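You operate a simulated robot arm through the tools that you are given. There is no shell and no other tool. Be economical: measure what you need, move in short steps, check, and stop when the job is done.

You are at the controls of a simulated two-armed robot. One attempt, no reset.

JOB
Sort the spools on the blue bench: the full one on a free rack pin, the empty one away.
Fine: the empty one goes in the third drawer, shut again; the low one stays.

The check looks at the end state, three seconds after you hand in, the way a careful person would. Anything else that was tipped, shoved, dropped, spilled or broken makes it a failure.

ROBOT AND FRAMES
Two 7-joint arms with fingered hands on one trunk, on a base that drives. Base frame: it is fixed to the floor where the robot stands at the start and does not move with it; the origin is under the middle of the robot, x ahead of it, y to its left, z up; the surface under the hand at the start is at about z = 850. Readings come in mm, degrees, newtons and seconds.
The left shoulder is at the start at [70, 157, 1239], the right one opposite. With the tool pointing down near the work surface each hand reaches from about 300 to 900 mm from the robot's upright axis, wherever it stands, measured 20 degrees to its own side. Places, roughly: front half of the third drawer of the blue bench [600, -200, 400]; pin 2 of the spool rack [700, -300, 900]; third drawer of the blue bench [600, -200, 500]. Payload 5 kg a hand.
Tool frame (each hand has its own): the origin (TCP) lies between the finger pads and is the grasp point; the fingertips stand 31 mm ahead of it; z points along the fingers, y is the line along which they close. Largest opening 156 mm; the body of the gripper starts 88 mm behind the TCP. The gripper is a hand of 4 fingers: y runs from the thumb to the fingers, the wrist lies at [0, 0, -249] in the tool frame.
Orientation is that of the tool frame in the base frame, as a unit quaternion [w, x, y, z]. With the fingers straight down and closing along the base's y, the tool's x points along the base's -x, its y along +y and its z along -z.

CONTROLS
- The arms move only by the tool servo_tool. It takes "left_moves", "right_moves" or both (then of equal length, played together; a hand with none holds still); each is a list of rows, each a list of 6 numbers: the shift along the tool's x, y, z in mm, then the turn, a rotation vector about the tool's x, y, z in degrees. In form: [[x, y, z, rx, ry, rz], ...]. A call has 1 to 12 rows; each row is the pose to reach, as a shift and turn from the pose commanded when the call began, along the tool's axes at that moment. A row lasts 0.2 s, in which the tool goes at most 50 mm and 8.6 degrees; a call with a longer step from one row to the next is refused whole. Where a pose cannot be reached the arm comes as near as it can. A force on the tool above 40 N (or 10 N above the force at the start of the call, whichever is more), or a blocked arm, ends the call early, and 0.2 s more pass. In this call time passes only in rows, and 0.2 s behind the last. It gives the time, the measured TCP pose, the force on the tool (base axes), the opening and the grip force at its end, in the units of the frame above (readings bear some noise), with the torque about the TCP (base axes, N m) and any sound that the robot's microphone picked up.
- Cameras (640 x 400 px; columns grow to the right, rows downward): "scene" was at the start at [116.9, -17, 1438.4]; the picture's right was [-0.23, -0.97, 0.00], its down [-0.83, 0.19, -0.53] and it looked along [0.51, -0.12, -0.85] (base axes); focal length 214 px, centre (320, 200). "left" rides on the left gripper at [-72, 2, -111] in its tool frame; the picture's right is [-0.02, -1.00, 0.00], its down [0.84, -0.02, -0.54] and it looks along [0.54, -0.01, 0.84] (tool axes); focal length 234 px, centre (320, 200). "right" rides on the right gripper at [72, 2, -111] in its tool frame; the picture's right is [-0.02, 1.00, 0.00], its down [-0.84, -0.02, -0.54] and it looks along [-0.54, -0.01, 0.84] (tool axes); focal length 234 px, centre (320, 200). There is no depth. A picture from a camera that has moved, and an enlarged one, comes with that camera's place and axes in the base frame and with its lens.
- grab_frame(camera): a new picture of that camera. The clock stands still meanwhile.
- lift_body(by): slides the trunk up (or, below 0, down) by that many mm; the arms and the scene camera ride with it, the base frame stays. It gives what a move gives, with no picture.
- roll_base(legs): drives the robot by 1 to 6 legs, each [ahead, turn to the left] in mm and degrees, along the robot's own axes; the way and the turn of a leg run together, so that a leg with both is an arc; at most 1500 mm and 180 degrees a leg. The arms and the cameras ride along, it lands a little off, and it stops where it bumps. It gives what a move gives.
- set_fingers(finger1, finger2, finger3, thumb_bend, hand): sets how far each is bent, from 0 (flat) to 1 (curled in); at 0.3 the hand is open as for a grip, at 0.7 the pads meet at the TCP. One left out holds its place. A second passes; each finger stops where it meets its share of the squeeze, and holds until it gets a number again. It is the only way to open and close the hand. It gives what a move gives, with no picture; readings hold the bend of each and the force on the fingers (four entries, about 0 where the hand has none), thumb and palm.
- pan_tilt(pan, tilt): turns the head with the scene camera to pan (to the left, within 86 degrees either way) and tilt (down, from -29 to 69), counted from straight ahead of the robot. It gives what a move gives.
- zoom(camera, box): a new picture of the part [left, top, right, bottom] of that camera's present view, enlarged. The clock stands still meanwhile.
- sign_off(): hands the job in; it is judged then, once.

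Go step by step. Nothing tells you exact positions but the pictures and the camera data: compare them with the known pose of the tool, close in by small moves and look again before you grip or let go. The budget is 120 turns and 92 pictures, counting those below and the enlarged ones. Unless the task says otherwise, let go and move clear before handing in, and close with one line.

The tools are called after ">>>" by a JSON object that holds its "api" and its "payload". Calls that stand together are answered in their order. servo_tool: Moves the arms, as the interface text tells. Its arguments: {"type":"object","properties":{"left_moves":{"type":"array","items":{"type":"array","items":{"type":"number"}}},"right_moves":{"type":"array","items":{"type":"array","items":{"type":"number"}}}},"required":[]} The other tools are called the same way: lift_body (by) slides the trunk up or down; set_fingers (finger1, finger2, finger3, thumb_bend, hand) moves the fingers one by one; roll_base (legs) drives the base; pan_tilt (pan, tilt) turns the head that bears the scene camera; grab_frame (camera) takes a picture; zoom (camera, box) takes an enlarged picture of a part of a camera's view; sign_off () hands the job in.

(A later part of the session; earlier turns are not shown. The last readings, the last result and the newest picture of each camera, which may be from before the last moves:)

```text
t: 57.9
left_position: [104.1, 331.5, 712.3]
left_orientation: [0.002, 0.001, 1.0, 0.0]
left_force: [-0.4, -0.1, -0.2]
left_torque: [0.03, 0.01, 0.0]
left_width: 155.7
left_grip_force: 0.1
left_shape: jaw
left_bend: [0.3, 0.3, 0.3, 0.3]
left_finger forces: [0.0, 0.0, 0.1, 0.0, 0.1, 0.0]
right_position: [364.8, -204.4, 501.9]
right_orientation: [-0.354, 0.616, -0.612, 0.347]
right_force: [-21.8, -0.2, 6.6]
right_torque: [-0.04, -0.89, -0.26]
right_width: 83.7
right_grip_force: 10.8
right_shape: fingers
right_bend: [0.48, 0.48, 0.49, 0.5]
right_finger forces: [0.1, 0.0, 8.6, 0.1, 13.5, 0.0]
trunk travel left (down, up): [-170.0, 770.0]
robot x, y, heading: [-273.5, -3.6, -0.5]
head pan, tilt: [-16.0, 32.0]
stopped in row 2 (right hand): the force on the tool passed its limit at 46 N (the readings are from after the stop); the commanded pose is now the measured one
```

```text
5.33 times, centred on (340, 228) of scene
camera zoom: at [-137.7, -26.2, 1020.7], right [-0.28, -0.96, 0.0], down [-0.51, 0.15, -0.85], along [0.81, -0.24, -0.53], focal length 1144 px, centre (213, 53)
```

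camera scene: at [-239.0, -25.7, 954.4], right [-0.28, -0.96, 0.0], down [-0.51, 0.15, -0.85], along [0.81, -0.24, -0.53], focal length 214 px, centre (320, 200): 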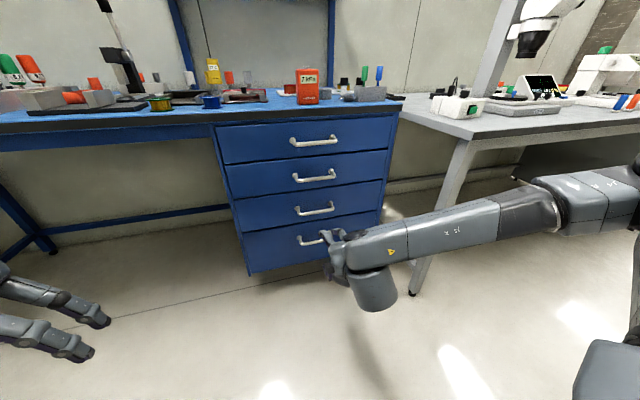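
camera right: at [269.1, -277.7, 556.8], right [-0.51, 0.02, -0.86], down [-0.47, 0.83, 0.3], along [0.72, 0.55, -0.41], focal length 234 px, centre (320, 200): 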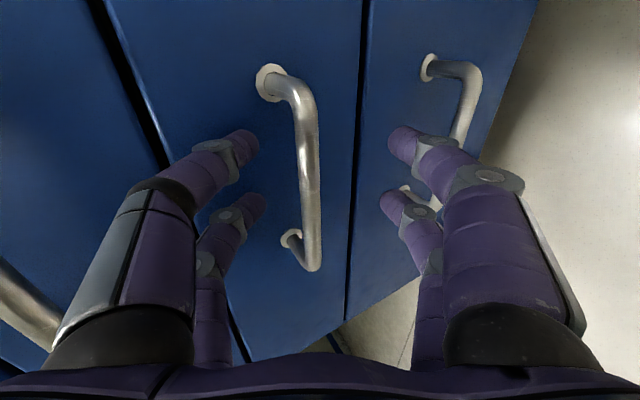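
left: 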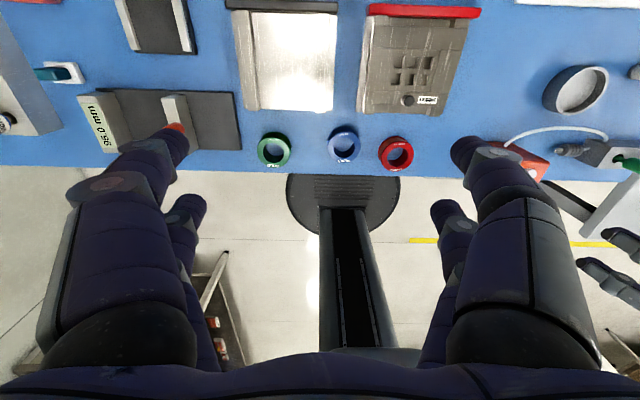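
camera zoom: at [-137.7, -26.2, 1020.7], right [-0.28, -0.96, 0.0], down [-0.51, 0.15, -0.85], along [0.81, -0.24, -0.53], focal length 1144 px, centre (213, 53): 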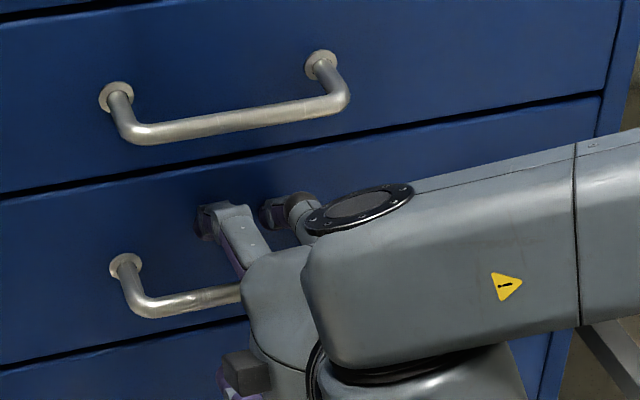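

The upper fingertips touched the drawer face because of the pitched hand. I'll back off 6 mm, narrow the fingers, and then advance further onto the bar.

>>> {"api": "servo_tool", "payload": {"right_moves": [[0, 0, -8, 0, 0, 0]]}}

>>> {"api": "set_fingers", "payload": {"hand": "right", "finger1": 0.57, "finger2": 0.57, "finger3": 0.57, "thumb_bend": 0.57}}

>>> {"api": "servo_tool", "payload": {"right_moves": [[0, 0, 8, 0, 0, 0], [0, 0, 16, 0, 0, 0], [0, 0, 24, 0, 0, 0]]}}

>>> {"api": "grab_frame", "payload": {"camera": "right"}}

```text
t: 58.3
left_position: [104.2, 331.4, 711.1]
left_orientation: [0.002, 0.0, 1.0, 0.0]
left_force: [-0.2, 0.3, -0.4]
left_torque: [0.03, 0.02, 0.01]
left_width: 156.1
left_grip_force: 0.0
left_shape: jaw
left_bend: [0.3, 0.3, 0.3, 0.3]
left_finger forces: [0.0, 0.0, 0.1, 0.0, 0.1, 0.0]
right_position: [362.1, -204.3, 507.0]
right_orientation: [-0.354, 0.614, -0.612, 0.35]
right_force: [-1.9, 0.1, -1.3]
right_torque: [0.04, -0.01, -0.08]
right_width: 87.2
right_grip_force: 1.1
right_shape: fingers
right_bend: [0.48, 0.48, 0.48, 0.48]
right_finger forces: [0.0, 0.1, 0.0, 0.0, 1.1, 0.1]
trunk travel left (down, up): [-170.0, 770.0]
robot x, y, heading: [-272.9, 3.2, -0.4]
head pan, tilt: [-16.0, 32.0]
```

```text
t: 59.3
left_position: [104.5, 332.6, 711.4]
left_orientation: [0.002, 0.0, 1.0, 0.0]
left_force: [1.0, 0.6, -0.4]
left_torque: [0.03, 0.02, 0.0]
left_width: 155.6
left_grip_force: 0.0
left_shape: jaw
left_bend: [0.3, 0.3, 0.3, 0.3]
left_finger forces: [0.1, 0.0, 0.1, 0.0, 0.0, 0.0]
right_position: [360.7, -204.0, 505.8]
right_orientation: [-0.354, 0.615, -0.612, 0.348]
right_force: [-0.2, -0.1, 0.5]
right_torque: [-0.02, 0.0, 0.02]
right_width: 58.0
right_grip_force: 0.1
right_shape: fingers
right_bend: [0.56, 0.56, 0.56, 0.56]
right_finger forces: [0.1, 0.0, 0.0, 0.1, 0.1, 0.0]
trunk travel left (down, up): [-170.0, 770.0]
robot x, y, heading: [-270.0, 4.2, -0.5]
head pan, tilt: [-16.0, 32.0]
```

```text
t: 60.1
left_position: [103.0, 331.4, 711.6]
left_orientation: [0.004, 0.001, 1.0, 0.0]
left_force: [-0.8, -0.3, 0.3]
left_torque: [0.04, 0.04, -0.02]
left_width: 156.2
left_grip_force: 0.0
left_shape: jaw
left_bend: [0.3, 0.3, 0.3, 0.3]
left_finger forces: [0.0, 0.1, 0.1, 0.0, 0.0, 0.0]
right_position: [377.3, -203.7, 495.7]
right_orientation: [-0.355, 0.615, -0.612, 0.348]
right_force: [-32.1, 0.4, 10.4]
right_torque: [-0.03, -0.72, -0.16]
right_width: 46.9
right_grip_force: 16.3
right_shape: fingers
right_bend: [0.56, 0.56, 0.59, 0.6]
right_finger forces: [0.0, 0.0, 12.7, 0.0, 19.2, 0.0]
trunk travel left (down, up): [-170.0, 770.0]
robot x, y, heading: [-271.0, -0.4, -0.2]
head pan, tilt: [-16.0, 32.0]
```

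```text
39 pictures are left
camera right: at [282.6, -277.5, 549.2], right [-0.51, 0.02, -0.86], down [-0.47, 0.83, 0.3], along [0.72, 0.55, -0.41], focal length 234 px, centre (320, 200)
```

right: 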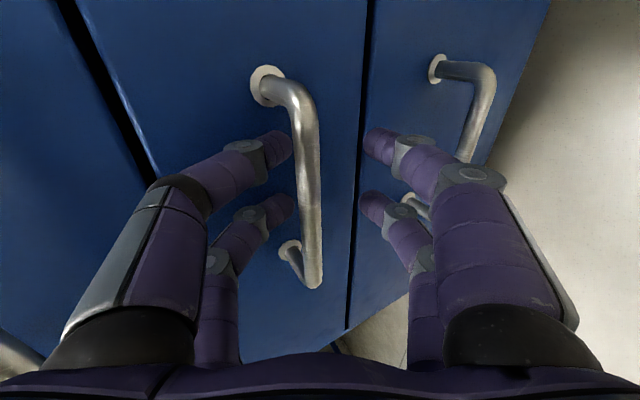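

The bar now lies between the fingers, close to the TCP. I'll ease back 4 mm and close on it.

>>> {"api": "servo_tool", "payload": {"right_moves": [[0, 0, -4, 0, 0, 0]]}}

>>> {"api": "set_fingers", "payload": {"hand": "right", "finger1": 0.72, "finger2": 0.72, "finger3": 0.72, "thumb_bend": 0.72}}

>>> {"api": "grab_frame", "payload": {"camera": "right"}}

```text
t: 60.5
left_position: [104.4, 332.6, 710.5]
left_orientation: [0.001, 0.0, 1.0, 0.0]
left_force: [0.3, 0.4, 0.1]
left_torque: [-0.02, 0.01, 0.04]
left_width: 155.8
left_grip_force: 0.0
left_shape: jaw
left_bend: [0.3, 0.3, 0.3, 0.3]
left_finger forces: [0.0, 0.0, 0.1, 0.1, 0.1, 0.0]
right_position: [377.9, -204.5, 494.4]
right_orientation: [-0.354, 0.616, -0.612, 0.348]
right_force: [-14.5, 3.3, -2.9]
right_torque: [0.05, 0.02, 0.05]
right_width: 47.1
right_grip_force: 6.9
right_shape: fingers
right_bend: [0.56, 0.56, 0.6, 0.6]
right_finger forces: [0.0, 0.1, 5.8, 0.0, 8.3, 0.0]
trunk travel left (down, up): [-170.0, 770.0]
robot x, y, heading: [-269.8, -0.1, -0.1]
head pan, tilt: [-16.0, 32.0]
```

```text
t: 61.5
left_position: [103.9, 332.6, 711.2]
left_orientation: [0.002, -0.001, 1.0, 0.0]
left_force: [0.2, 1.0, -0.6]
left_torque: [0.03, -0.01, 0.0]
left_width: 155.9
left_grip_force: 0.2
left_shape: jaw
left_bend: [0.3, 0.3, 0.3, 0.3]
left_finger forces: [0.0, 0.0, 0.0, 0.0, 0.1, 0.0]
right_position: [379.4, -205.8, 496.4]
right_orientation: [-0.354, 0.615, -0.612, 0.348]
right_force: [2.3, -0.6, 0.3]
right_torque: [-0.02, -0.03, 0.04]
right_width: 1.8
right_grip_force: 1.7
right_shape: fingers
right_bend: [0.71, 0.71, 0.72, 0.71]
right_finger forces: [0.1, 0.0, 0.1, 0.0, 3.8, 0.0]
trunk travel left (down, up): [-170.0, 770.0]
robot x, y, heading: [-270.5, 1.2, -0.6]
head pan, tilt: [-16.0, 32.0]
```

```text
38 pictures are left
camera right: at [282.9, -278.6, 550.6], right [-0.51, 0.02, -0.86], down [-0.47, 0.83, 0.3], along [0.73, 0.55, -0.41], focal length 234 px, centre (320, 200)
```

right: 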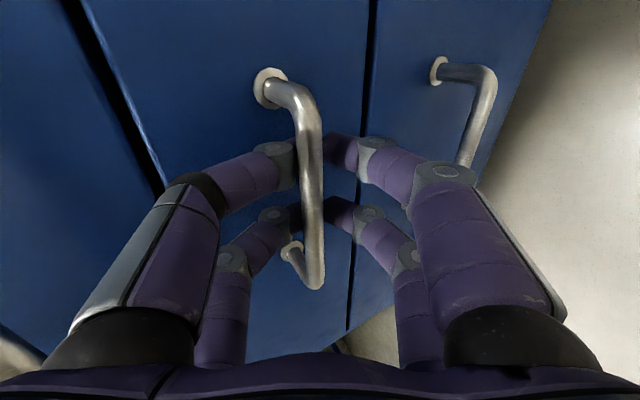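

The fingers have closed behind the bar, so it's hooked. I'll pull by driving the base backward 120 mm.

>>> {"api": "roll_base", "payload": {"legs": [[-120, 0]]}}

>>> {"api": "grab_frame", "payload": {"camera": "scene"}}

```text
t: 62.7
left_position: [-12.7, 332.8, 711.2]
left_orientation: [0.002, 0.0, 1.0, 0.0]
left_force: [-0.3, 0.7, 0.1]
left_torque: [0.0, -0.03, 0.01]
left_width: 156.0
left_grip_force: 0.0
left_shape: jaw
left_bend: [0.3, 0.3, 0.3, 0.3]
left_finger forces: [0.1, 0.0, 0.0, 0.0, 0.0, 0.0]
right_position: [262.4, -204.5, 496.1]
right_orientation: [-0.354, 0.616, -0.611, 0.349]
right_force: [0.8, 0.0, -0.5]
right_torque: [0.05, -0.01, -0.01]
right_width: 1.0
right_grip_force: 0.1
right_shape: fingers
right_bend: [0.72, 0.71, 0.71, 0.71]
right_finger forces: [0.1, 0.0, 0.0, 0.0, 0.1, 0.0]
trunk travel left (down, up): [-170.0, 770.0]
robot x, y, heading: [-386.1, 3.0, -0.1]
head pan, tilt: [-16.0, 32.0]
```

```text
37 pictures are left
camera scene: at [-252.2, -25.4, 1020.5], right [-0.28, -0.96, 0.0], down [-0.51, 0.15, -0.85], along [0.82, -0.23, -0.53], focal length 214 px, centre (320, 200)
```

scene: 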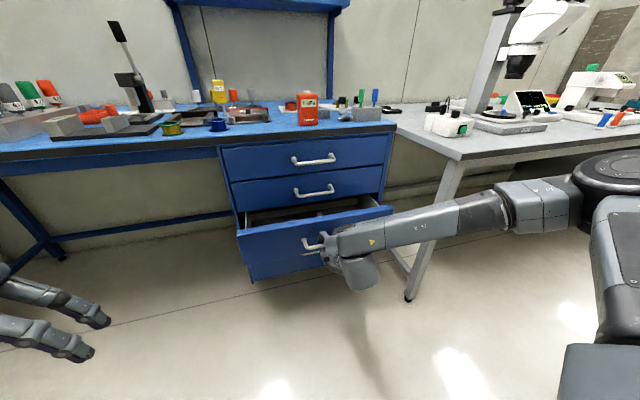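

The drawer is sliding out. I'll pull another 130 mm.

>>> {"api": "roll_base", "payload": {"legs": [[-130, 0]]}}

>>> {"api": "grab_frame", "payload": {"camera": "scene"}}

```text
t: 64.0
left_position: [-145.4, 333.1, 711.1]
left_orientation: [0.002, 0.0, 1.0, 0.0]
left_force: [0.1, 0.2, -0.1]
left_torque: [-0.02, -0.02, -0.02]
left_width: 155.9
left_grip_force: 0.2
left_shape: jaw
left_bend: [0.3, 0.3, 0.3, 0.3]
left_finger forces: [0.0, 0.0, 0.0, 0.0, 0.0, 0.0]
right_position: [127.9, -204.0, 495.4]
right_orientation: [-0.354, 0.616, -0.612, 0.348]
right_force: [-0.5, 0.6, -0.5]
right_torque: [0.0, -0.01, 0.01]
right_width: 1.2
right_grip_force: 0.1
right_shape: fingers
right_bend: [0.72, 0.71, 0.71, 0.71]
right_finger forces: [0.0, 0.0, 0.0, 0.0, 0.0, 0.1]
trunk travel left (down, up): [-170.0, 770.0]
robot x, y, heading: [-521.3, 0.2, -0.0]
head pan, tilt: [-16.0, 32.0]
```

```text
36 pictures are left
camera scene: at [-385.2, -25.3, 1020.5], right [-0.28, -0.96, 0.0], down [-0.51, 0.15, -0.85], along [0.82, -0.23, -0.53], focal length 214 px, centre (320, 200)
```

scene: 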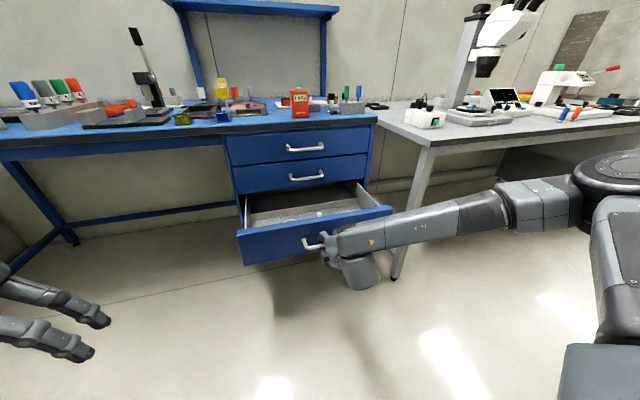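

The drawer is about 250 mm open. I'll open the fingers moderately and back away.

>>> {"api": "set_fingers", "payload": {"hand": "right", "finger1": 0.55, "finger2": 0.55, "finger3": 0.57, "thumb_bend": 0.57}}

>>> {"api": "roll_base", "payload": {"legs": [[-120, 0]]}}

>>> {"api": "grab_frame", "payload": {"camera": "right"}}

```text
t: 65.0
left_position: [-145.9, 332.7, 711.1]
left_orientation: [0.002, -0.002, 1.0, -0.001]
left_force: [-0.9, -0.1, 0.7]
left_torque: [-0.03, -0.02, -0.01]
left_width: 155.7
left_grip_force: 0.0
left_shape: jaw
left_bend: [0.3, 0.3, 0.3, 0.3]
left_finger forces: [0.0, 0.0, 0.0, 0.1, 0.1, 0.0]
right_position: [128.7, -203.8, 494.5]
right_orientation: [-0.353, 0.616, -0.612, 0.349]
right_force: [-2.2, -0.1, 0.1]
right_torque: [0.0, -0.03, -0.12]
right_width: 56.2
right_grip_force: 1.1
right_shape: fingers
right_bend: [0.55, 0.55, 0.56, 0.57]
right_finger forces: [0.0, 0.0, 0.1, 0.1, 2.2, 0.0]
trunk travel left (down, up): [-170.0, 770.0]
robot x, y, heading: [-522.8, 0.8, 0.1]
head pan, tilt: [-16.0, 32.0]
```

```text
t: 66.2
left_position: [-265.5, 334.1, 712.1]
left_orientation: [0.001, -0.001, 1.0, 0.0]
left_force: [-0.1, 0.1, -0.3]
left_torque: [0.04, -0.03, -0.01]
left_width: 156.0
left_grip_force: 0.1
left_shape: jaw
left_bend: [0.3, 0.3, 0.3, 0.3]
left_finger forces: [0.0, 0.0, 0.0, 0.1, 0.0, 0.0]
right_position: [9.0, -201.9, 496.1]
right_orientation: [-0.354, 0.616, -0.611, 0.348]
right_force: [-0.1, 0.1, -0.1]
right_torque: [-0.01, 0.01, -0.01]
right_width: 59.1
right_grip_force: 0.1
right_shape: fingers
right_bend: [0.55, 0.55, 0.56, 0.56]
right_finger forces: [0.0, 0.0, 0.0, 0.1, 0.1, 0.1]
trunk travel left (down, up): [-170.0, 770.0]
robot x, y, heading: [-642.6, 1.7, -0.2]
head pan, tilt: [-16.0, 32.0]
```

```text
35 pictures are left
camera right: at [-86.1, -276.7, 550.5], right [-0.51, 0.02, -0.86], down [-0.47, 0.83, 0.3], along [0.72, 0.55, -0.41], focal length 234 px, centre (320, 200)
```

right: 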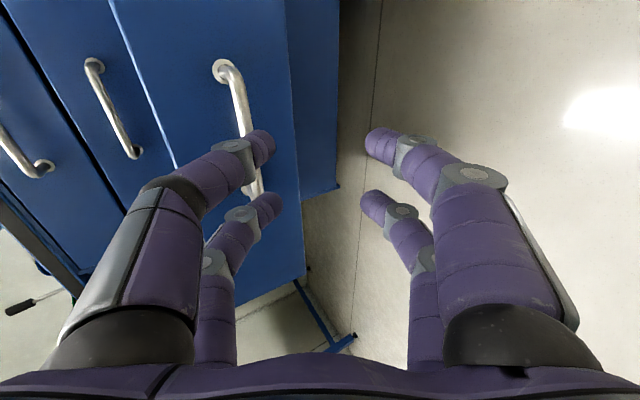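

The hand is clear. I'll raise the trunk and turn the hand back to pointing down.

>>> {"api": "lift_body", "payload": {"by": 400}}

>>> {"api": "lift_body", "payload": {"by": 150}}

>>> {"api": "servo_tool", "payload": {"right_moves": [[-1, 2, -2, -3.5, 3.6, 6.3], [-2, 4, -4, -7.1, 7.2, 12.5], [-3, 7, -5, -10.6, 10.8, 18.8], [-5, 9, -6, -14.2, 14.4, 25], [-6, 11, -8, -17.7, 18, 31.3], [-7, 14, -9, -21.2, 21.6, 37.6], [-8, 16, -11, -24.8, 25.2, 43.8], [-9, 18, -12, -28.3, 28.8, 50.1], [-11, 21, -14, -31.8, 32.4, 56.4], [-12, 24, -15, -35.4, 36, 62.6], [-13, 26, -17, -38.9, 39.6, 68.9], [-14, 28, -18, -42.5, 43.2, 75.1]]}}

>>> {"api": "servo_tool", "payload": {"right_moves": [[0, 0, 0, -3.5, 3.6, 6.3]]}}

```text
t: 70.0
left_position: [-264.9, 332.5, 1111.3]
left_orientation: [0.002, 0.0, 1.0, 0.001]
left_force: [-0.8, -0.2, -0.4]
left_torque: [-0.02, -0.02, -0.02]
left_width: 155.9
left_grip_force: 0.1
left_shape: jaw
left_bend: [0.3, 0.3, 0.3, 0.3]
left_finger forces: [0.0, 0.0, 0.1, 0.0, 0.0, 0.1]
right_position: [10.0, -203.1, 895.3]
right_orientation: [-0.353, 0.616, -0.612, 0.348]
right_force: [0.1, -0.1, -1.3]
right_torque: [0.01, 0.0, -0.02]
right_width: 58.7
right_grip_force: 0.1
right_shape: fingers
right_bend: [0.55, 0.55, 0.56, 0.56]
right_finger forces: [0.0, 0.1, 0.0, 0.1, 0.1, 0.0]
trunk travel left (down, up): [-570.0, 370.0]
robot x, y, heading: [-638.1, 1.2, -0.3]
head pan, tilt: [-16.0, 32.0]
```

```text
t: 71.8
left_position: [-265.9, 332.7, 1260.9]
left_orientation: [0.002, 0.0, 1.0, 0.0]
left_force: [-0.1, 0.4, 0.3]
left_torque: [-0.02, 0.01, 0.0]
left_width: 156.0
left_grip_force: 0.1
left_shape: jaw
left_bend: [0.3, 0.3, 0.3, 0.3]
left_finger forces: [0.0, 0.0, 0.1, 0.0, 0.0, 0.0]
right_position: [9.1, -203.2, 1045.7]
right_orientation: [-0.354, 0.616, -0.612, 0.348]
right_force: [-0.5, -0.1, 0.5]
right_torque: [0.0, -0.02, -0.01]
right_width: 58.8
right_grip_force: 0.2
right_shape: fingers
right_bend: [0.55, 0.55, 0.56, 0.56]
right_finger forces: [0.0, 0.1, 0.1, 0.1, 0.0, 0.0]
trunk travel left (down, up): [-720.0, 220.0]
robot x, y, heading: [-644.2, 5.1, -0.1]
head pan, tilt: [-16.0, 32.0]
```

```text
t: 74.4
left_position: [-264.8, 333.1, 1260.3]
left_orientation: [0.002, 0.0, 1.0, 0.0]
left_force: [-0.9, -0.3, -0.1]
left_torque: [0.0, 0.02, -0.03]
left_width: 155.9
left_grip_force: 0.1
left_shape: jaw
left_bend: [0.3, 0.3, 0.3, 0.3]
left_finger forces: [0.0, 0.1, 0.0, 0.0, 0.0, 0.0]
right_position: [-19.7, -190.8, 1030.7]
right_orientation: [0.031, -0.054, 0.998, -0.03]
right_force: [0.7, 0.2, 0.1]
right_torque: [0.02, 0.01, 0.07]
right_width: 58.8
right_grip_force: 0.0
right_shape: fingers
right_bend: [0.55, 0.55, 0.56, 0.56]
right_finger forces: [0.1, 0.0, 0.0, 0.0, 0.1, 0.0]
trunk travel left (down, up): [-720.0, 220.0]
robot x, y, heading: [-641.3, 2.7, 0.1]
head pan, tilt: [-16.0, 32.0]
```

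```text
t: 74.8
left_position: [-265.7, 333.2, 1261.3]
left_orientation: [0.003, -0.001, 1.0, 0.0]
left_force: [-0.1, 0.2, -0.9]
left_torque: [-0.02, -0.01, 0.0]
left_width: 156.0
left_grip_force: 0.1
left_shape: jaw
left_bend: [0.3, 0.3, 0.3, 0.3]
left_finger forces: [0.0, 0.0, 0.0, 0.0, 0.0, 0.0]
right_position: [-20.4, -188.8, 1030.4]
right_orientation: [-0.001, 0.001, 1.0, 0.0]
right_force: [-0.2, 0.0, -0.3]
right_torque: [-0.01, 0.01, -0.01]
right_width: 59.0
right_grip_force: 0.1
right_shape: fingers
right_bend: [0.55, 0.55, 0.56, 0.56]
right_finger forces: [0.1, 0.1, 0.0, 0.0, 0.0, 0.0]
trunk travel left (down, up): [-720.0, 220.0]
robot x, y, heading: [-638.0, 2.4, -0.1]
head pan, tilt: [-16.0, 32.0]
```

The hand points down again at robot-relative [621,-190]. I'll raise 60 mm, drive forward 485 mm, and turn left 25° so the blue spool (~[490,87]) lies under the right hand.

>>> {"api": "lift_body", "payload": {"by": 60}}

>>> {"api": "roll_base", "payload": {"legs": [[485, 0], [0, 25]]}}

>>> {"api": "grab_frame", "payload": {"camera": "right"}}

```text
t: 75.8
left_position: [-264.3, 334.6, 1322.1]
left_orientation: [0.002, 0.0, 1.0, -0.001]
left_force: [-0.7, 0.4, 0.2]
left_torque: [0.0, -0.03, -0.02]
left_width: 155.7
left_grip_force: 0.1
left_shape: jaw
left_bend: [0.3, 0.3, 0.3, 0.3]
left_finger forces: [0.0, 0.0, 0.0, 0.1, 0.0, 0.0]
right_position: [-20.5, -189.6, 1090.1]
right_orientation: [-0.001, 0.0, 1.0, -0.001]
right_force: [0.6, 0.6, -0.2]
right_torque: [0.01, 0.0, -0.01]
right_width: 58.9
right_grip_force: 0.1
right_shape: fingers
right_bend: [0.55, 0.55, 0.56, 0.56]
right_finger forces: [0.1, 0.0, 0.1, 0.0, 0.1, 0.1]
trunk travel left (down, up): [-780.0, 160.0]
robot x, y, heading: [-638.1, 0.4, 0.0]
head pan, tilt: [-16.0, 32.0]
```

```text
t: 79.9
left_position: [33.1, 458.3, 1320.5]
left_orientation: [0.001, -0.216, 0.976, 0.001]
left_force: [-0.2, 0.0, 1.0]
left_torque: [0.0, -0.01, 0.01]
left_width: 155.9
left_grip_force: 0.1
left_shape: jaw
left_bend: [0.3, 0.3, 0.3, 0.3]
left_finger forces: [0.1, 0.0, 0.0, 0.0, 0.0, 0.0]
right_position: [474.7, 88.6, 1090.8]
right_orientation: [-0.001, -0.216, 0.976, 0.0]
right_force: [0.2, 0.4, 0.0]
right_torque: [0.0, -0.01, -0.02]
right_width: 59.2
right_grip_force: 0.1
right_shape: fingers
right_bend: [0.55, 0.55, 0.56, 0.56]
right_finger forces: [0.0, 0.0, 0.1, 0.0, 0.1, 0.1]
trunk travel left (down, up): [-780.0, 160.0]
robot x, y, heading: [-163.6, 3.4, 24.8]
head pan, tilt: [-16.0, 32.0]
```

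```text
34 pictures are left
camera right: at [410.1, 59.0, 1201.9], right [-0.4, 0.92, 0.0], down [0.77, 0.34, 0.54], along [0.5, 0.22, -0.84], focal length 234 px, centre (320, 200)
```

right: 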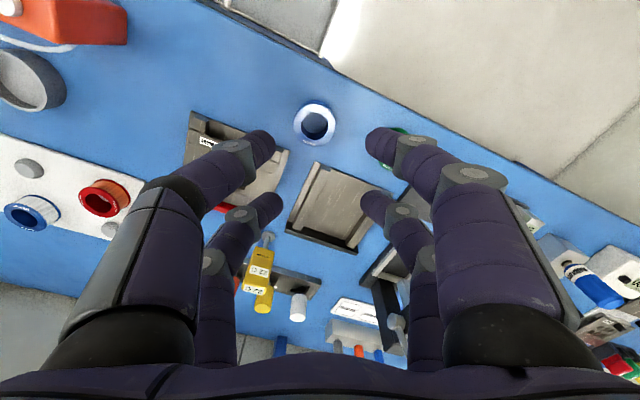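

The blue spool measures [492,88]. I'll open the fingers to 88 mm, shift over it, and lower to a height for checking.

>>> {"api": "set_fingers", "payload": {"hand": "right", "finger1": 0.48, "finger2": 0.48, "finger3": 0.48, "thumb_bend": 0.48}}

>>> {"api": "servo_tool", "payload": {"right_moves": [[-8, -3.5, 0, 0, 0, 0], [-15.4, -7, 0, 0, 0, 0]]}}

>>> {"api": "lift_body", "payload": {"by": -140}}

>>> {"api": "zoom", "payload": {"camera": "right", "box": [200, 80, 440, 230]}}

```text
t: 80.9
left_position: [31.7, 459.5, 1321.5]
left_orientation: [0.001, -0.216, 0.976, 0.0]
left_force: [0.1, -0.2, 0.5]
left_torque: [0.04, -0.01, 0.02]
left_width: 155.7
left_grip_force: 0.1
left_shape: jaw
left_bend: [0.3, 0.3, 0.3, 0.3]
left_finger forces: [0.1, 0.0, 0.0, 0.1, 0.1, 0.0]
right_position: [474.4, 88.3, 1090.7]
right_orientation: [0.0, -0.217, 0.976, 0.0]
right_force: [-1.0, -0.4, 0.2]
right_torque: [0.0, 0.0, 0.02]
right_width: 88.4
right_grip_force: 0.0
right_shape: fingers
right_bend: [0.48, 0.48, 0.48, 0.48]
right_finger forces: [0.0, 0.0, 0.0, 0.0, 0.0, 0.1]
trunk travel left (down, up): [-780.0, 160.0]
robot x, y, heading: [-164.5, -5.8, 25.0]
head pan, tilt: [-16.0, 32.0]
```

```text
t: 81.5
left_position: [33.4, 459.6, 1321.8]
left_orientation: [0.001, -0.216, 0.976, 0.0]
left_force: [-0.4, 0.5, 0.1]
left_torque: [-0.01, 0.01, -0.05]
left_width: 156.2
left_grip_force: 0.0
left_shape: jaw
left_bend: [0.3, 0.3, 0.3, 0.3]
left_finger forces: [0.0, 0.0, 0.0, 0.1, 0.0, 0.1]
right_position: [493.0, 89.4, 1091.5]
right_orientation: [-0.001, -0.216, 0.976, -0.001]
right_force: [0.9, 0.2, -0.4]
right_torque: [0.0, 0.01, 0.01]
right_width: 88.2
right_grip_force: 0.1
right_shape: fingers
right_bend: [0.48, 0.48, 0.48, 0.48]
right_finger forces: [0.0, 0.1, 0.0, 0.1, 0.0, 0.0]
trunk travel left (down, up): [-780.0, 160.0]
robot x, y, heading: [-166.7, -2.4, 24.7]
head pan, tilt: [-16.0, 32.0]
```

```text
t: 83.2
left_position: [31.6, 458.5, 1181.9]
left_orientation: [0.001, -0.218, 0.976, 0.001]
left_force: [-0.3, 0.2, 0.3]
left_torque: [0.01, 0.01, 0.01]
left_width: 156.0
left_grip_force: 0.1
left_shape: jaw
left_bend: [0.3, 0.3, 0.3, 0.3]
left_finger forces: [0.0, 0.0, 0.0, 0.1, 0.0, 0.1]
right_position: [491.6, 89.2, 951.9]
right_orientation: [0.0, -0.217, 0.976, -0.001]
right_force: [-0.4, 0.4, -0.9]
right_torque: [0.02, 0.0, 0.01]
right_width: 88.1
right_grip_force: 0.0
right_shape: fingers
right_bend: [0.48, 0.48, 0.48, 0.48]
right_finger forces: [0.0, 0.0, 0.0, 0.0, 0.0, 0.1]
trunk travel left (down, up): [-640.0, 300.0]
robot x, y, heading: [-167.1, -0.2, 25.0]
head pan, tilt: [-16.0, 32.0]
```

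```text
2.67 times, centred on (320, 155) of right
camera zoom: at [426.5, 59.8, 1062.7], right [-0.4, 0.92, 0.0], down [0.77, 0.34, 0.54], along [0.5, 0.22, -0.84], focal length 624 px, centre (320, 320)
```

zoom: 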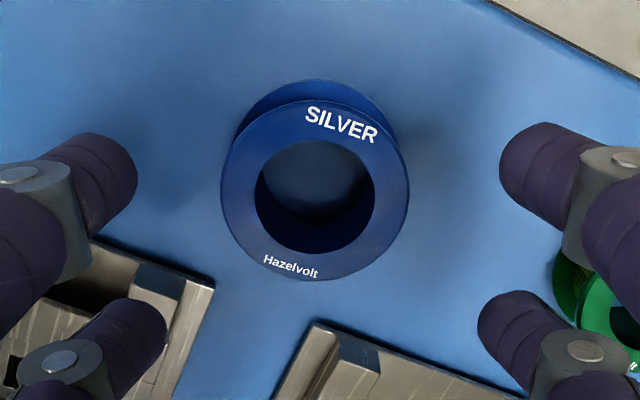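

It's aligned to within 2 mm, with about 10 mm of clearance to the modules. I'll nudge and lower to the grip height.

>>> {"api": "servo_tool", "payload": {"right_moves": [[1, -2, 0, 0, 0, 0]]}}

>>> {"api": "lift_body", "payload": {"by": -57}}

>>> {"api": "zoom", "payload": {"camera": "right", "box": [200, 100, 440, 250]}}

```text
t: 83.6
left_position: [32.6, 459.2, 1180.7]
left_orientation: [0.002, -0.217, 0.976, 0.0]
left_force: [0.7, -0.4, -0.7]
left_torque: [0.03, 0.0, 0.0]
left_width: 155.9
left_grip_force: 0.0
left_shape: jaw
left_bend: [0.3, 0.3, 0.3, 0.3]
left_finger forces: [0.0, 0.0, 0.0, 0.1, 0.0, 0.0]
right_position: [491.8, 87.1, 951.3]
right_orientation: [0.001, -0.217, 0.976, -0.001]
right_force: [0.4, 0.4, 0.7]
right_torque: [0.04, 0.02, 0.02]
right_width: 88.4
right_grip_force: 0.0
right_shape: fingers
right_bend: [0.48, 0.48, 0.48, 0.48]
right_finger forces: [0.0, 0.1, 0.0, 0.0, 0.0, 0.0]
trunk travel left (down, up): [-640.0, 300.0]
robot x, y, heading: [-168.2, -3.4, 24.8]
head pan, tilt: [-16.0, 32.0]
```

```text
t: 84.5
left_position: [32.0, 459.2, 1125.0]
left_orientation: [0.002, -0.216, 0.976, 0.001]
left_force: [-0.6, 0.2, -0.1]
left_torque: [0.01, -0.03, 0.06]
left_width: 155.9
left_grip_force: 0.0
left_shape: jaw
left_bend: [0.3, 0.3, 0.3, 0.3]
left_finger forces: [0.0, 0.0, 0.1, 0.1, 0.2, 0.0]
right_position: [492.2, 87.0, 895.0]
right_orientation: [0.0, -0.216, 0.976, -0.001]
right_force: [-0.1, 0.1, 0.3]
right_torque: [-0.01, 0.02, -0.03]
right_width: 88.3
right_grip_force: 0.0
right_shape: fingers
right_bend: [0.48, 0.48, 0.48, 0.48]
right_finger forces: [0.1, 0.1, 0.0, 0.0, 0.1, 0.1]
trunk travel left (down, up): [-583.0, 357.0]
robot x, y, heading: [-165.9, 1.2, 25.0]
head pan, tilt: [-16.0, 32.0]
```

```text
2.67 times, centred on (320, 175) of right
camera zoom: at [426.1, 57.2, 1006.1], right [-0.4, 0.92, 0.0], down [0.77, 0.34, 0.54], along [0.5, 0.22, -0.84], focal length 624 px, centre (320, 267)
```

zoom: 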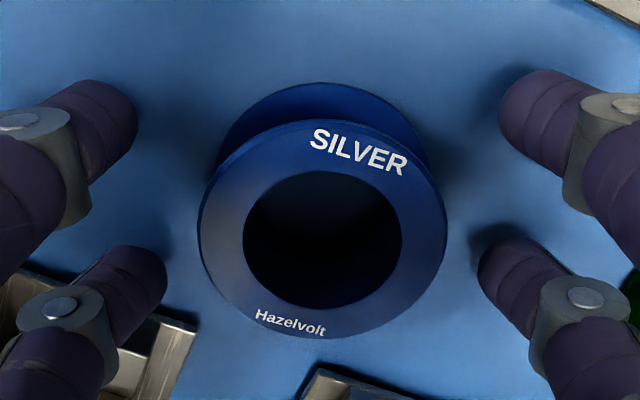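

Blue is centred between the fingers with no contact. I'll close in two stages.

>>> {"api": "set_fingers", "payload": {"hand": "right", "finger1": 0.58, "finger2": 0.58, "finger3": 0.58, "thumb_bend": 0.58}}

>>> {"api": "set_fingers", "payload": {"hand": "right", "finger1": 0.68, "finger2": 0.68, "finger3": 0.68, "thumb_bend": 0.68}}

>>> {"api": "grab_frame", "payload": {"camera": "right"}}

```text
t: 85.5
left_position: [31.2, 459.2, 1124.0]
left_orientation: [0.001, -0.217, 0.976, 0.0]
left_force: [0.3, 0.0, -0.1]
left_torque: [0.01, 0.0, -0.03]
left_width: 156.2
left_grip_force: 0.0
left_shape: jaw
left_bend: [0.3, 0.3, 0.3, 0.3]
left_finger forces: [0.1, 0.0, 0.1, 0.0, 0.1, 0.1]
right_position: [492.1, 86.0, 893.8]
right_orientation: [-0.001, -0.216, 0.976, 0.0]
right_force: [0.0, -0.3, -0.3]
right_torque: [0.04, 0.01, 0.0]
right_width: 54.1
right_grip_force: 0.1
right_shape: fingers
right_bend: [0.57, 0.57, 0.57, 0.57]
right_finger forces: [0.0, 0.0, 0.1, 0.0, 0.0, 0.0]
trunk travel left (down, up): [-583.0, 357.0]
robot x, y, heading: [-166.4, 1.8, 24.8]
head pan, tilt: [-16.0, 32.0]
```

```text
t: 86.5
left_position: [32.0, 459.9, 1125.5]
left_orientation: [0.002, -0.216, 0.976, 0.0]
left_force: [-0.4, 0.1, 0.2]
left_torque: [0.0, 0.03, 0.0]
left_width: 156.1
left_grip_force: 0.0
left_shape: jaw
left_bend: [0.3, 0.3, 0.3, 0.3]
left_finger forces: [0.1, 0.0, 0.0, 0.1, 0.0, 0.1]
right_position: [491.1, 85.9, 893.6]
right_orientation: [0.0, -0.216, 0.976, -0.001]
right_force: [0.0, -0.2, 0.2]
right_torque: [0.01, 0.07, 0.01]
right_width: 38.9
right_grip_force: 15.4
right_shape: fingers
right_bend: [0.6, 0.59, 0.6, 0.64]
right_finger forces: [6.7, 9.8, 7.0, 0.0, 8.4, 0.1]
trunk travel left (down, up): [-583.0, 357.0]
robot x, y, heading: [-170.1, -1.5, 25.1]
head pan, tilt: [-16.0, 32.0]
```

```text
31 pictures are left
camera right: at [426.2, 57.2, 1005.9], right [-0.4, 0.92, 0.0], down [0.77, 0.34, 0.54], along [0.5, 0.22, -0.84], focal length 234 px, centre (320, 200)
```

right: 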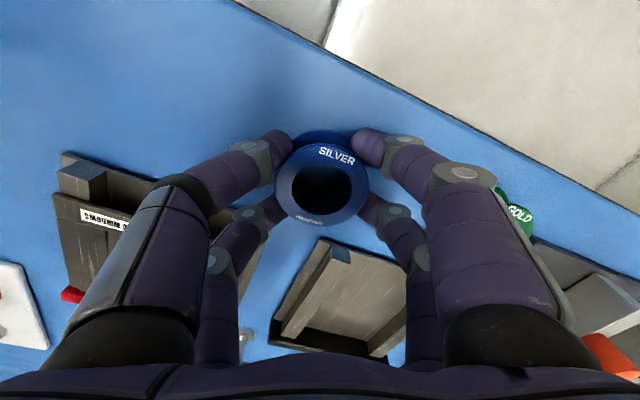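

The grip on silver is firm. I'll lift it and back off 220 mm along the heading, then turn right so the hand comes over the open drawer.

>>> {"api": "lift_body", "payload": {"by": 170}}

>>> {"api": "roll_base", "payload": {"legs": [[-220, 0], [0, -19]]}}

>>> {"api": "grab_frame", "payload": {"camera": "right"}}

>>> {"api": "grab_frame", "payload": {"camera": "scene"}}

```text
t: 88.5
left_position: [32.8, 460.8, 1294.4]
left_orientation: [0.002, -0.216, 0.976, 0.001]
left_force: [0.5, 1.3, -0.3]
left_torque: [0.04, 0.02, 0.0]
left_width: 155.8
left_grip_force: 0.2
left_shape: jaw
left_bend: [0.3, 0.3, 0.3, 0.3]
left_finger forces: [0.0, 0.0, 0.0, 0.0, 0.0, 0.1]
right_position: [491.4, 86.6, 1064.4]
right_orientation: [-0.001, -0.216, 0.976, -0.001]
right_force: [-0.4, -0.8, -0.6]
right_torque: [0.02, 0.02, -0.05]
right_width: 39.1
right_grip_force: 15.8
right_shape: fingers
right_bend: [0.6, 0.59, 0.6, 0.64]
right_finger forces: [6.7, 9.9, 7.3, 0.0, 8.2, 0.0]
trunk travel left (down, up): [-753.0, 187.0]
robot x, y, heading: [-168.1, -3.1, 25.2]
head pan, tilt: [-16.0, 32.0]
```

```text
t: 91.2
left_position: [-27.5, 280.0, 1295.0]
left_orientation: [0.002, -0.054, 0.999, 0.0]
left_force: [0.8, -0.5, -0.3]
left_torque: [-0.02, 0.0, -0.02]
left_width: 156.3
left_grip_force: 0.1
left_shape: jaw
left_bend: [0.3, 0.3, 0.3, 0.3]
left_finger forces: [0.1, 0.0, 0.0, 0.1, 0.0, 0.0]
right_position: [285.4, -222.1, 1065.6]
right_orientation: [-0.002, -0.052, 0.999, 0.0]
right_force: [0.5, 0.4, -1.2]
right_torque: [0.0, 0.01, -0.01]
right_width: 39.0
right_grip_force: 15.6
right_shape: fingers
right_bend: [0.6, 0.59, 0.6, 0.64]
right_finger forces: [6.6, 9.8, 7.1, 0.0, 8.3, 0.0]
trunk travel left (down, up): [-753.0, 187.0]
robot x, y, heading: [-367.7, -93.8, 6.3]
head pan, tilt: [-16.0, 32.0]
```

```text
30 pictures are left
camera right: at [214.5, -228.2, 1175.9], right [-0.08, 1.0, 0.0], down [0.84, 0.07, 0.54], along [0.54, 0.04, -0.84], focal length 234 px, centre (320, 200)
```

right: 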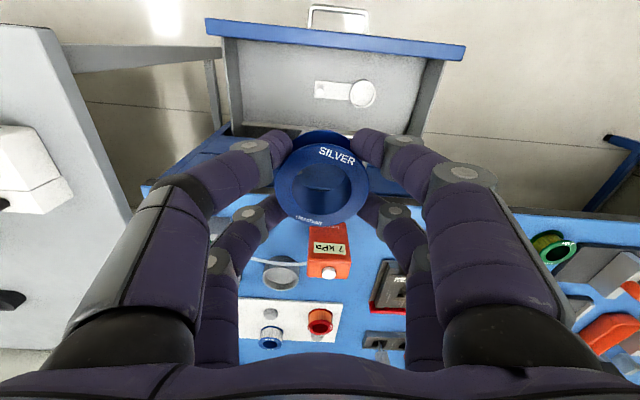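

```text
29 pictures are left
camera scene: at [-228.2, -102.2, 1603.3], right [-0.17, -0.98, 0.0], down [-0.52, 0.09, -0.85], along [0.84, -0.15, -0.53], focal length 214 px, centre (320, 200)
```

scene: 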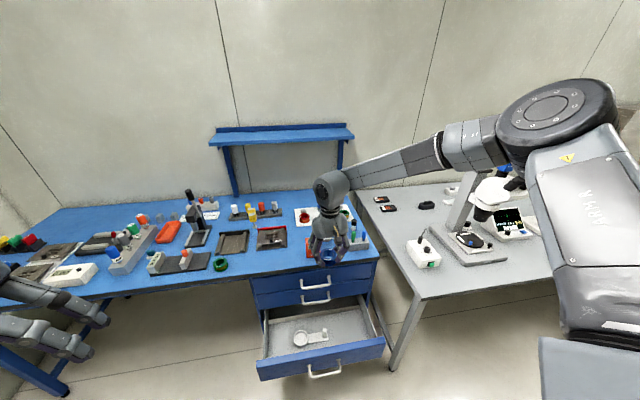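

The drawer is open and holds a small tool at about [310,-215..-80]. I'll place the spool to its right at about y≈-315, so I'll turn right 8.3° and go forward 15 before lowering.

>>> {"api": "roll_base", "payload": {"legs": [[0, -8.3], [15, 0]]}}

>>> {"api": "lift_body", "payload": {"by": -380}}

>>> {"api": "grab_frame", "payload": {"camera": "right"}}

>>> {"api": "grab_frame", "payload": {"camera": "scene"}}

```text
t: 92.6
left_position: [30.9, 226.1, 1295.2]
left_orientation: [0.005, 0.017, 1.0, 0.0]
left_force: [-0.7, -0.1, -0.2]
left_torque: [-0.02, -0.09, 0.03]
left_width: 156.1
left_grip_force: 0.1
left_shape: jaw
left_bend: [0.3, 0.3, 0.3, 0.3]
left_finger forces: [0.0, 0.0, 0.0, 0.1, 0.0, 0.0]
right_position: [271.7, -314.7, 1066.9]
right_orientation: [0.003, 0.018, 1.0, 0.0]
right_force: [-0.3, -0.4, 0.0]
right_torque: [0.0, -0.05, 0.02]
right_width: 38.8
right_grip_force: 15.6
right_shape: fingers
right_bend: [0.6, 0.59, 0.6, 0.64]
right_finger forces: [6.5, 9.8, 7.1, 0.0, 8.2, 0.0]
trunk travel left (down, up): [-753.0, 187.0]
robot x, y, heading: [-354.0, -90.1, -2.1]
head pan, tilt: [-16.0, 32.0]
```

```text
t: 96.2
left_position: [34.8, 225.3, 914.3]
left_orientation: [0.002, 0.018, 1.0, 0.0]
left_force: [-0.3, 0.8, 0.5]
left_torque: [0.03, -0.04, 0.0]
left_width: 156.1
left_grip_force: 0.2
left_shape: jaw
left_bend: [0.3, 0.3, 0.3, 0.3]
left_finger forces: [0.0, 0.0, 0.1, 0.0, 0.0, 0.1]
right_position: [274.4, -314.4, 684.6]
right_orientation: [0.0, 0.018, 1.0, 0.0]
right_force: [0.9, 0.0, -1.0]
right_torque: [0.01, -0.02, -0.05]
right_width: 38.7
right_grip_force: 15.9
right_shape: fingers
right_bend: [0.6, 0.59, 0.6, 0.64]
right_finger forces: [6.5, 9.7, 7.2, 0.1, 8.2, 0.1]
trunk travel left (down, up): [-373.0, 567.0]
robot x, y, heading: [-352.9, -90.0, -1.9]
head pan, tilt: [-16.0, 32.0]
```

```text
28 pictures are left
camera right: at [203.7, -311.1, 796.2], right [0.06, 1.0, 0.0], down [0.84, -0.05, 0.54], along [0.54, -0.03, -0.84], focal length 234 px, centre (320, 200)
```

right: 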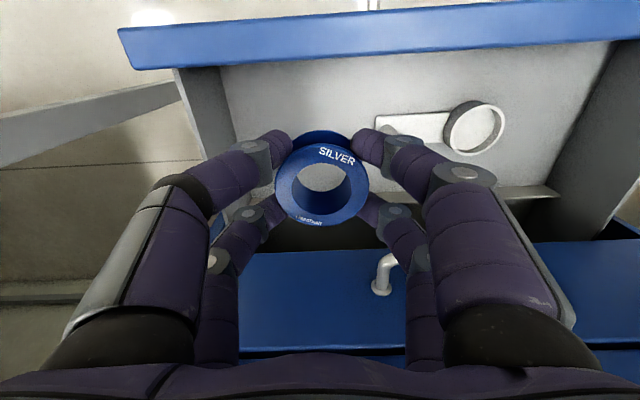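

```text
27 pictures are left
camera scene: at [-216.7, -124.2, 1223.4], right [-0.31, -0.95, 0.0], down [-0.5, 0.16, -0.85], along [0.81, -0.26, -0.53], focal length 214 px, centre (320, 200)
```

scene: 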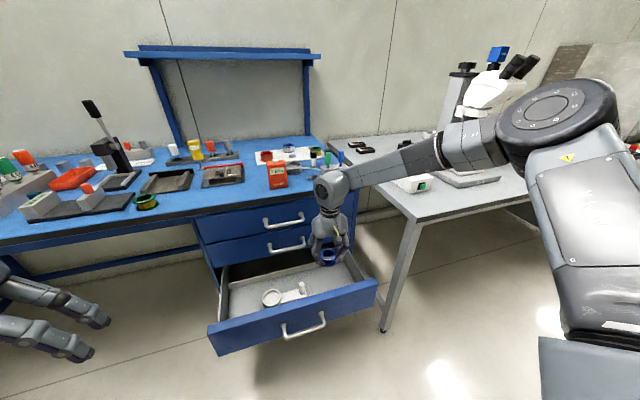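

The path down looks clear: the tool in the drawer ends near y=-221, and the hand is at y=-314. I'll move forward 18 mm and lower further.

>>> {"api": "servo_tool", "payload": {"right_moves": [[-9, 0, 0, 0, 0, 0], [-18, 0, 0, 0, 0, 0]]}}

>>> {"api": "lift_body", "payload": {"by": -140}}

>>> {"api": "grab_frame", "payload": {"camera": "right"}}

>>> {"api": "zoom", "payload": {"camera": "scene", "box": [180, 120, 420, 270]}}

```text
t: 96.8
left_position: [35.3, 226.2, 914.0]
left_orientation: [0.002, 0.017, 1.0, 0.0]
left_force: [-0.7, -0.9, 0.2]
left_torque: [-0.02, 0.01, -0.02]
left_width: 155.7
left_grip_force: 0.1
left_shape: jaw
left_bend: [0.3, 0.3, 0.3, 0.3]
left_finger forces: [0.0, 0.0, 0.0, 0.0, 0.0, 0.0]
right_position: [293.2, -314.7, 684.1]
right_orientation: [0.001, 0.018, 1.0, 0.0]
right_force: [-0.1, -0.2, -1.0]
right_torque: [-0.01, 0.0, 0.0]
right_width: 38.6
right_grip_force: 16.1
right_shape: fingers
right_bend: [0.6, 0.59, 0.6, 0.64]
right_finger forces: [6.5, 9.8, 7.3, 0.0, 8.2, 0.0]
trunk travel left (down, up): [-373.0, 567.0]
robot x, y, heading: [-350.2, -93.5, -2.3]
head pan, tilt: [-16.0, 32.0]
```

```text
t: 98.5
left_position: [35.0, 225.0, 774.0]
left_orientation: [0.002, 0.018, 1.0, 0.0]
left_force: [0.0, 0.3, -0.3]
left_torque: [0.02, 0.02, 0.05]
left_width: 155.9
left_grip_force: 0.1
left_shape: jaw
left_bend: [0.3, 0.3, 0.3, 0.3]
left_finger forces: [0.0, 0.0, 0.1, 0.0, 0.0, 0.1]
right_position: [292.1, -315.0, 544.9]
right_orientation: [0.001, 0.018, 1.0, 0.0]
right_force: [-0.3, 0.2, -0.9]
right_torque: [0.02, -0.02, 0.02]
right_width: 39.0
right_grip_force: 15.9
right_shape: fingers
right_bend: [0.6, 0.59, 0.6, 0.64]
right_finger forces: [6.5, 9.8, 7.2, 0.0, 8.2, 0.0]
trunk travel left (down, up): [-233.0, 707.0]
robot x, y, heading: [-352.4, -92.9, -2.1]
head pan, tilt: [-16.0, 32.0]
```

```text
26 pictures are left
camera right: at [222.0, -311.4, 656.1], right [0.06, 1.0, 0.0], down [0.84, -0.05, 0.54], along [0.54, -0.03, -0.84], focal length 234 px, centre (320, 200)
```

right: 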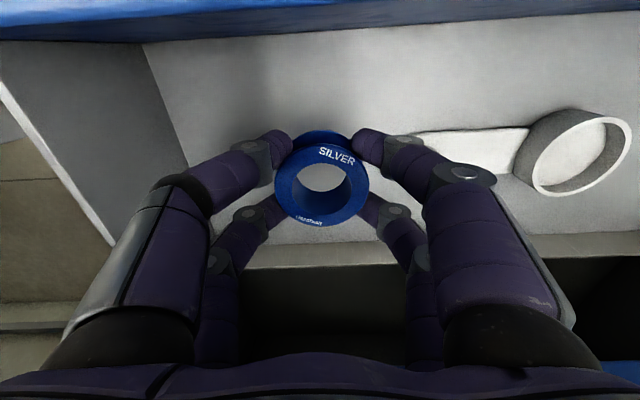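

```text
2.67 times, centred on (300, 195) of scene
camera zoom: at [-216.8, -124.2, 1083.4], right [-0.31, -0.95, 0.0], down [-0.5, 0.16, -0.85], along [0.81, -0.26, -0.53], focal length 572 px, centre (373, 213)
```

zoom: 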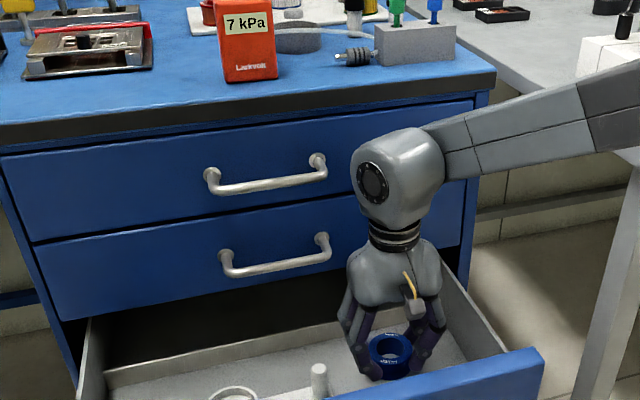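

The spool is inside the drawer opening and clear of the walls. I'll continue down in steps, watching the force.

>>> {"api": "lift_body", "payload": {"by": -35}}

>>> {"api": "grab_frame", "payload": {"camera": "right"}}

```text
t: 99.3
left_position: [35.0, 225.2, 740.1]
left_orientation: [0.002, 0.017, 1.0, 0.0]
left_force: [0.1, 0.8, -1.0]
left_torque: [0.0, -0.01, -0.03]
left_width: 155.9
left_grip_force: 0.0
left_shape: jaw
left_bend: [0.3, 0.3, 0.3, 0.3]
left_finger forces: [0.0, 0.0, 0.1, 0.1, 0.0, 0.0]
right_position: [292.9, -314.9, 510.4]
right_orientation: [0.0, 0.019, 1.0, 0.0]
right_force: [-0.6, -0.6, -0.9]
right_torque: [0.03, -0.01, -0.01]
right_width: 38.7
right_grip_force: 16.1
right_shape: fingers
right_bend: [0.6, 0.59, 0.6, 0.64]
right_finger forces: [6.6, 9.8, 7.2, 0.0, 8.2, 0.0]
trunk travel left (down, up): [-198.0, 742.0]
robot x, y, heading: [-350.4, -93.3, -2.2]
head pan, tilt: [-16.0, 32.0]
```

```text
24 pictures are left
camera right: at [222.0, -311.5, 621.1], right [0.06, 1.0, 0.0], down [0.84, -0.05, 0.54], along [0.54, -0.03, -0.84], focal length 234 px, centre (320, 200)
```

right: 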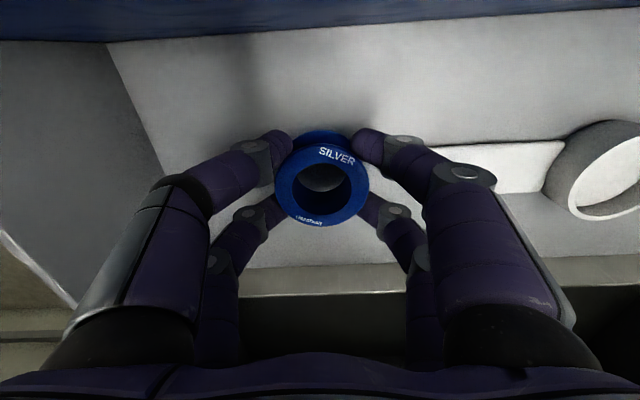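

The shadow shows the floor is close. I'll go down 12 mm more.

>>> {"api": "lift_body", "payload": {"by": -12}}

>>> {"api": "zoom", "payload": {"camera": "scene", "box": [270, 190, 430, 290]}}

```text
t: 99.9
left_position: [35.4, 225.9, 728.2]
left_orientation: [0.002, 0.017, 1.0, 0.0]
left_force: [-0.3, 0.5, -0.6]
left_torque: [0.0, -0.04, 0.0]
left_width: 156.0
left_grip_force: 0.1
left_shape: jaw
left_bend: [0.3, 0.3, 0.3, 0.3]
left_finger forces: [0.0, 0.0, 0.0, 0.0, 0.1, 0.0]
right_position: [293.5, -315.4, 497.1]
right_orientation: [0.0, 0.018, 1.0, 0.0]
right_force: [0.3, 0.0, 0.1]
right_torque: [-0.02, -0.02, 0.03]
right_width: 38.7
right_grip_force: 15.7
right_shape: fingers
right_bend: [0.6, 0.59, 0.6, 0.64]
right_finger forces: [6.5, 9.8, 7.2, 0.0, 8.2, 0.1]
trunk travel left (down, up): [-186.0, 754.0]
robot x, y, heading: [-347.0, -91.6, -1.8]
head pan, tilt: [-16.0, 32.0]
```

```text
4.00 times, centred on (350, 240) of scene
camera zoom: at [-216.9, -124.2, 1036.4], right [-0.31, -0.95, 0.0], down [-0.5, 0.17, -0.85], along [0.81, -0.26, -0.53], focal length 858 px, centre (200, 40)
```

zoom: 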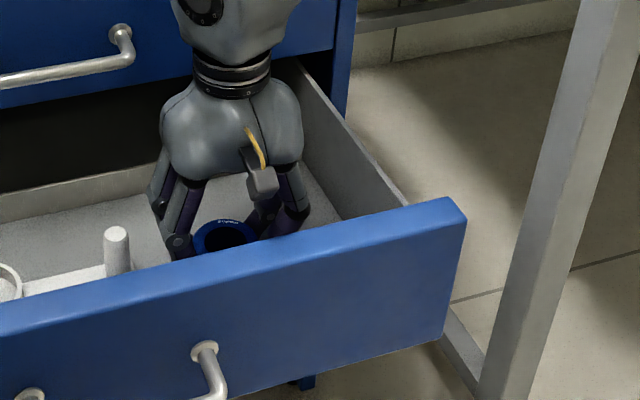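

No contact yet, and the post of the other tool (y≈-214) has room. I'll go down 10 more.

>>> {"api": "lift_body", "payload": {"by": -10}}

>>> {"api": "lift_body", "payload": {"by": -5}}

```text
t: 100.5
left_position: [35.4, 226.5, 716.8]
left_orientation: [0.003, 0.018, 1.0, -0.001]
left_force: [0.7, -0.6, 0.6]
left_torque: [-0.03, 0.04, -0.02]
left_width: 155.8
left_grip_force: 0.0
left_shape: jaw
left_bend: [0.3, 0.3, 0.3, 0.3]
left_finger forces: [0.1, 0.0, 0.1, 0.0, 0.0, 0.0]
right_position: [294.4, -315.7, 489.8]
right_orientation: [0.001, 0.018, 1.0, 0.001]
right_force: [-1.7, -0.2, 9.5]
right_torque: [0.03, 0.03, 0.06]
right_width: 37.9
right_grip_force: 18.5
right_shape: fingers
right_bend: [0.6, 0.59, 0.6, 0.64]
right_finger forces: [7.7, 10.9, 8.4, 0.0, 9.4, 0.1]
trunk travel left (down, up): [-176.0, 764.0]
robot x, y, heading: [-351.6, -92.7, -2.3]
head pan, tilt: [-16.0, 32.0]
```

```text
t: 101.0
left_position: [33.3, 225.5, 714.0]
left_orientation: [0.004, 0.018, 1.0, -0.001]
left_force: [-0.1, 0.0, -0.3]
left_torque: [0.02, 0.01, -0.01]
left_width: 155.8
left_grip_force: 0.0
left_shape: jaw
left_bend: [0.3, 0.3, 0.3, 0.3]
left_finger forces: [0.0, 0.0, 0.0, 0.1, 0.0, 0.0]
right_position: [293.9, -316.1, 488.0]
right_orientation: [0.003, 0.019, 1.0, 0.0]
right_force: [-2.1, -2.4, 32.8]
right_torque: [-0.05, 0.01, 0.03]
right_width: 37.7
right_grip_force: 22.5
right_shape: fingers
right_bend: [0.6, 0.58, 0.59, 0.65]
right_finger forces: [9.6, 12.2, 11.1, 0.0, 12.3, 0.0]
trunk travel left (down, up): [-171.0, 769.0]
robot x, y, heading: [-351.1, -93.1, -2.3]
head pan, tilt: [-16.0, 32.0]
```

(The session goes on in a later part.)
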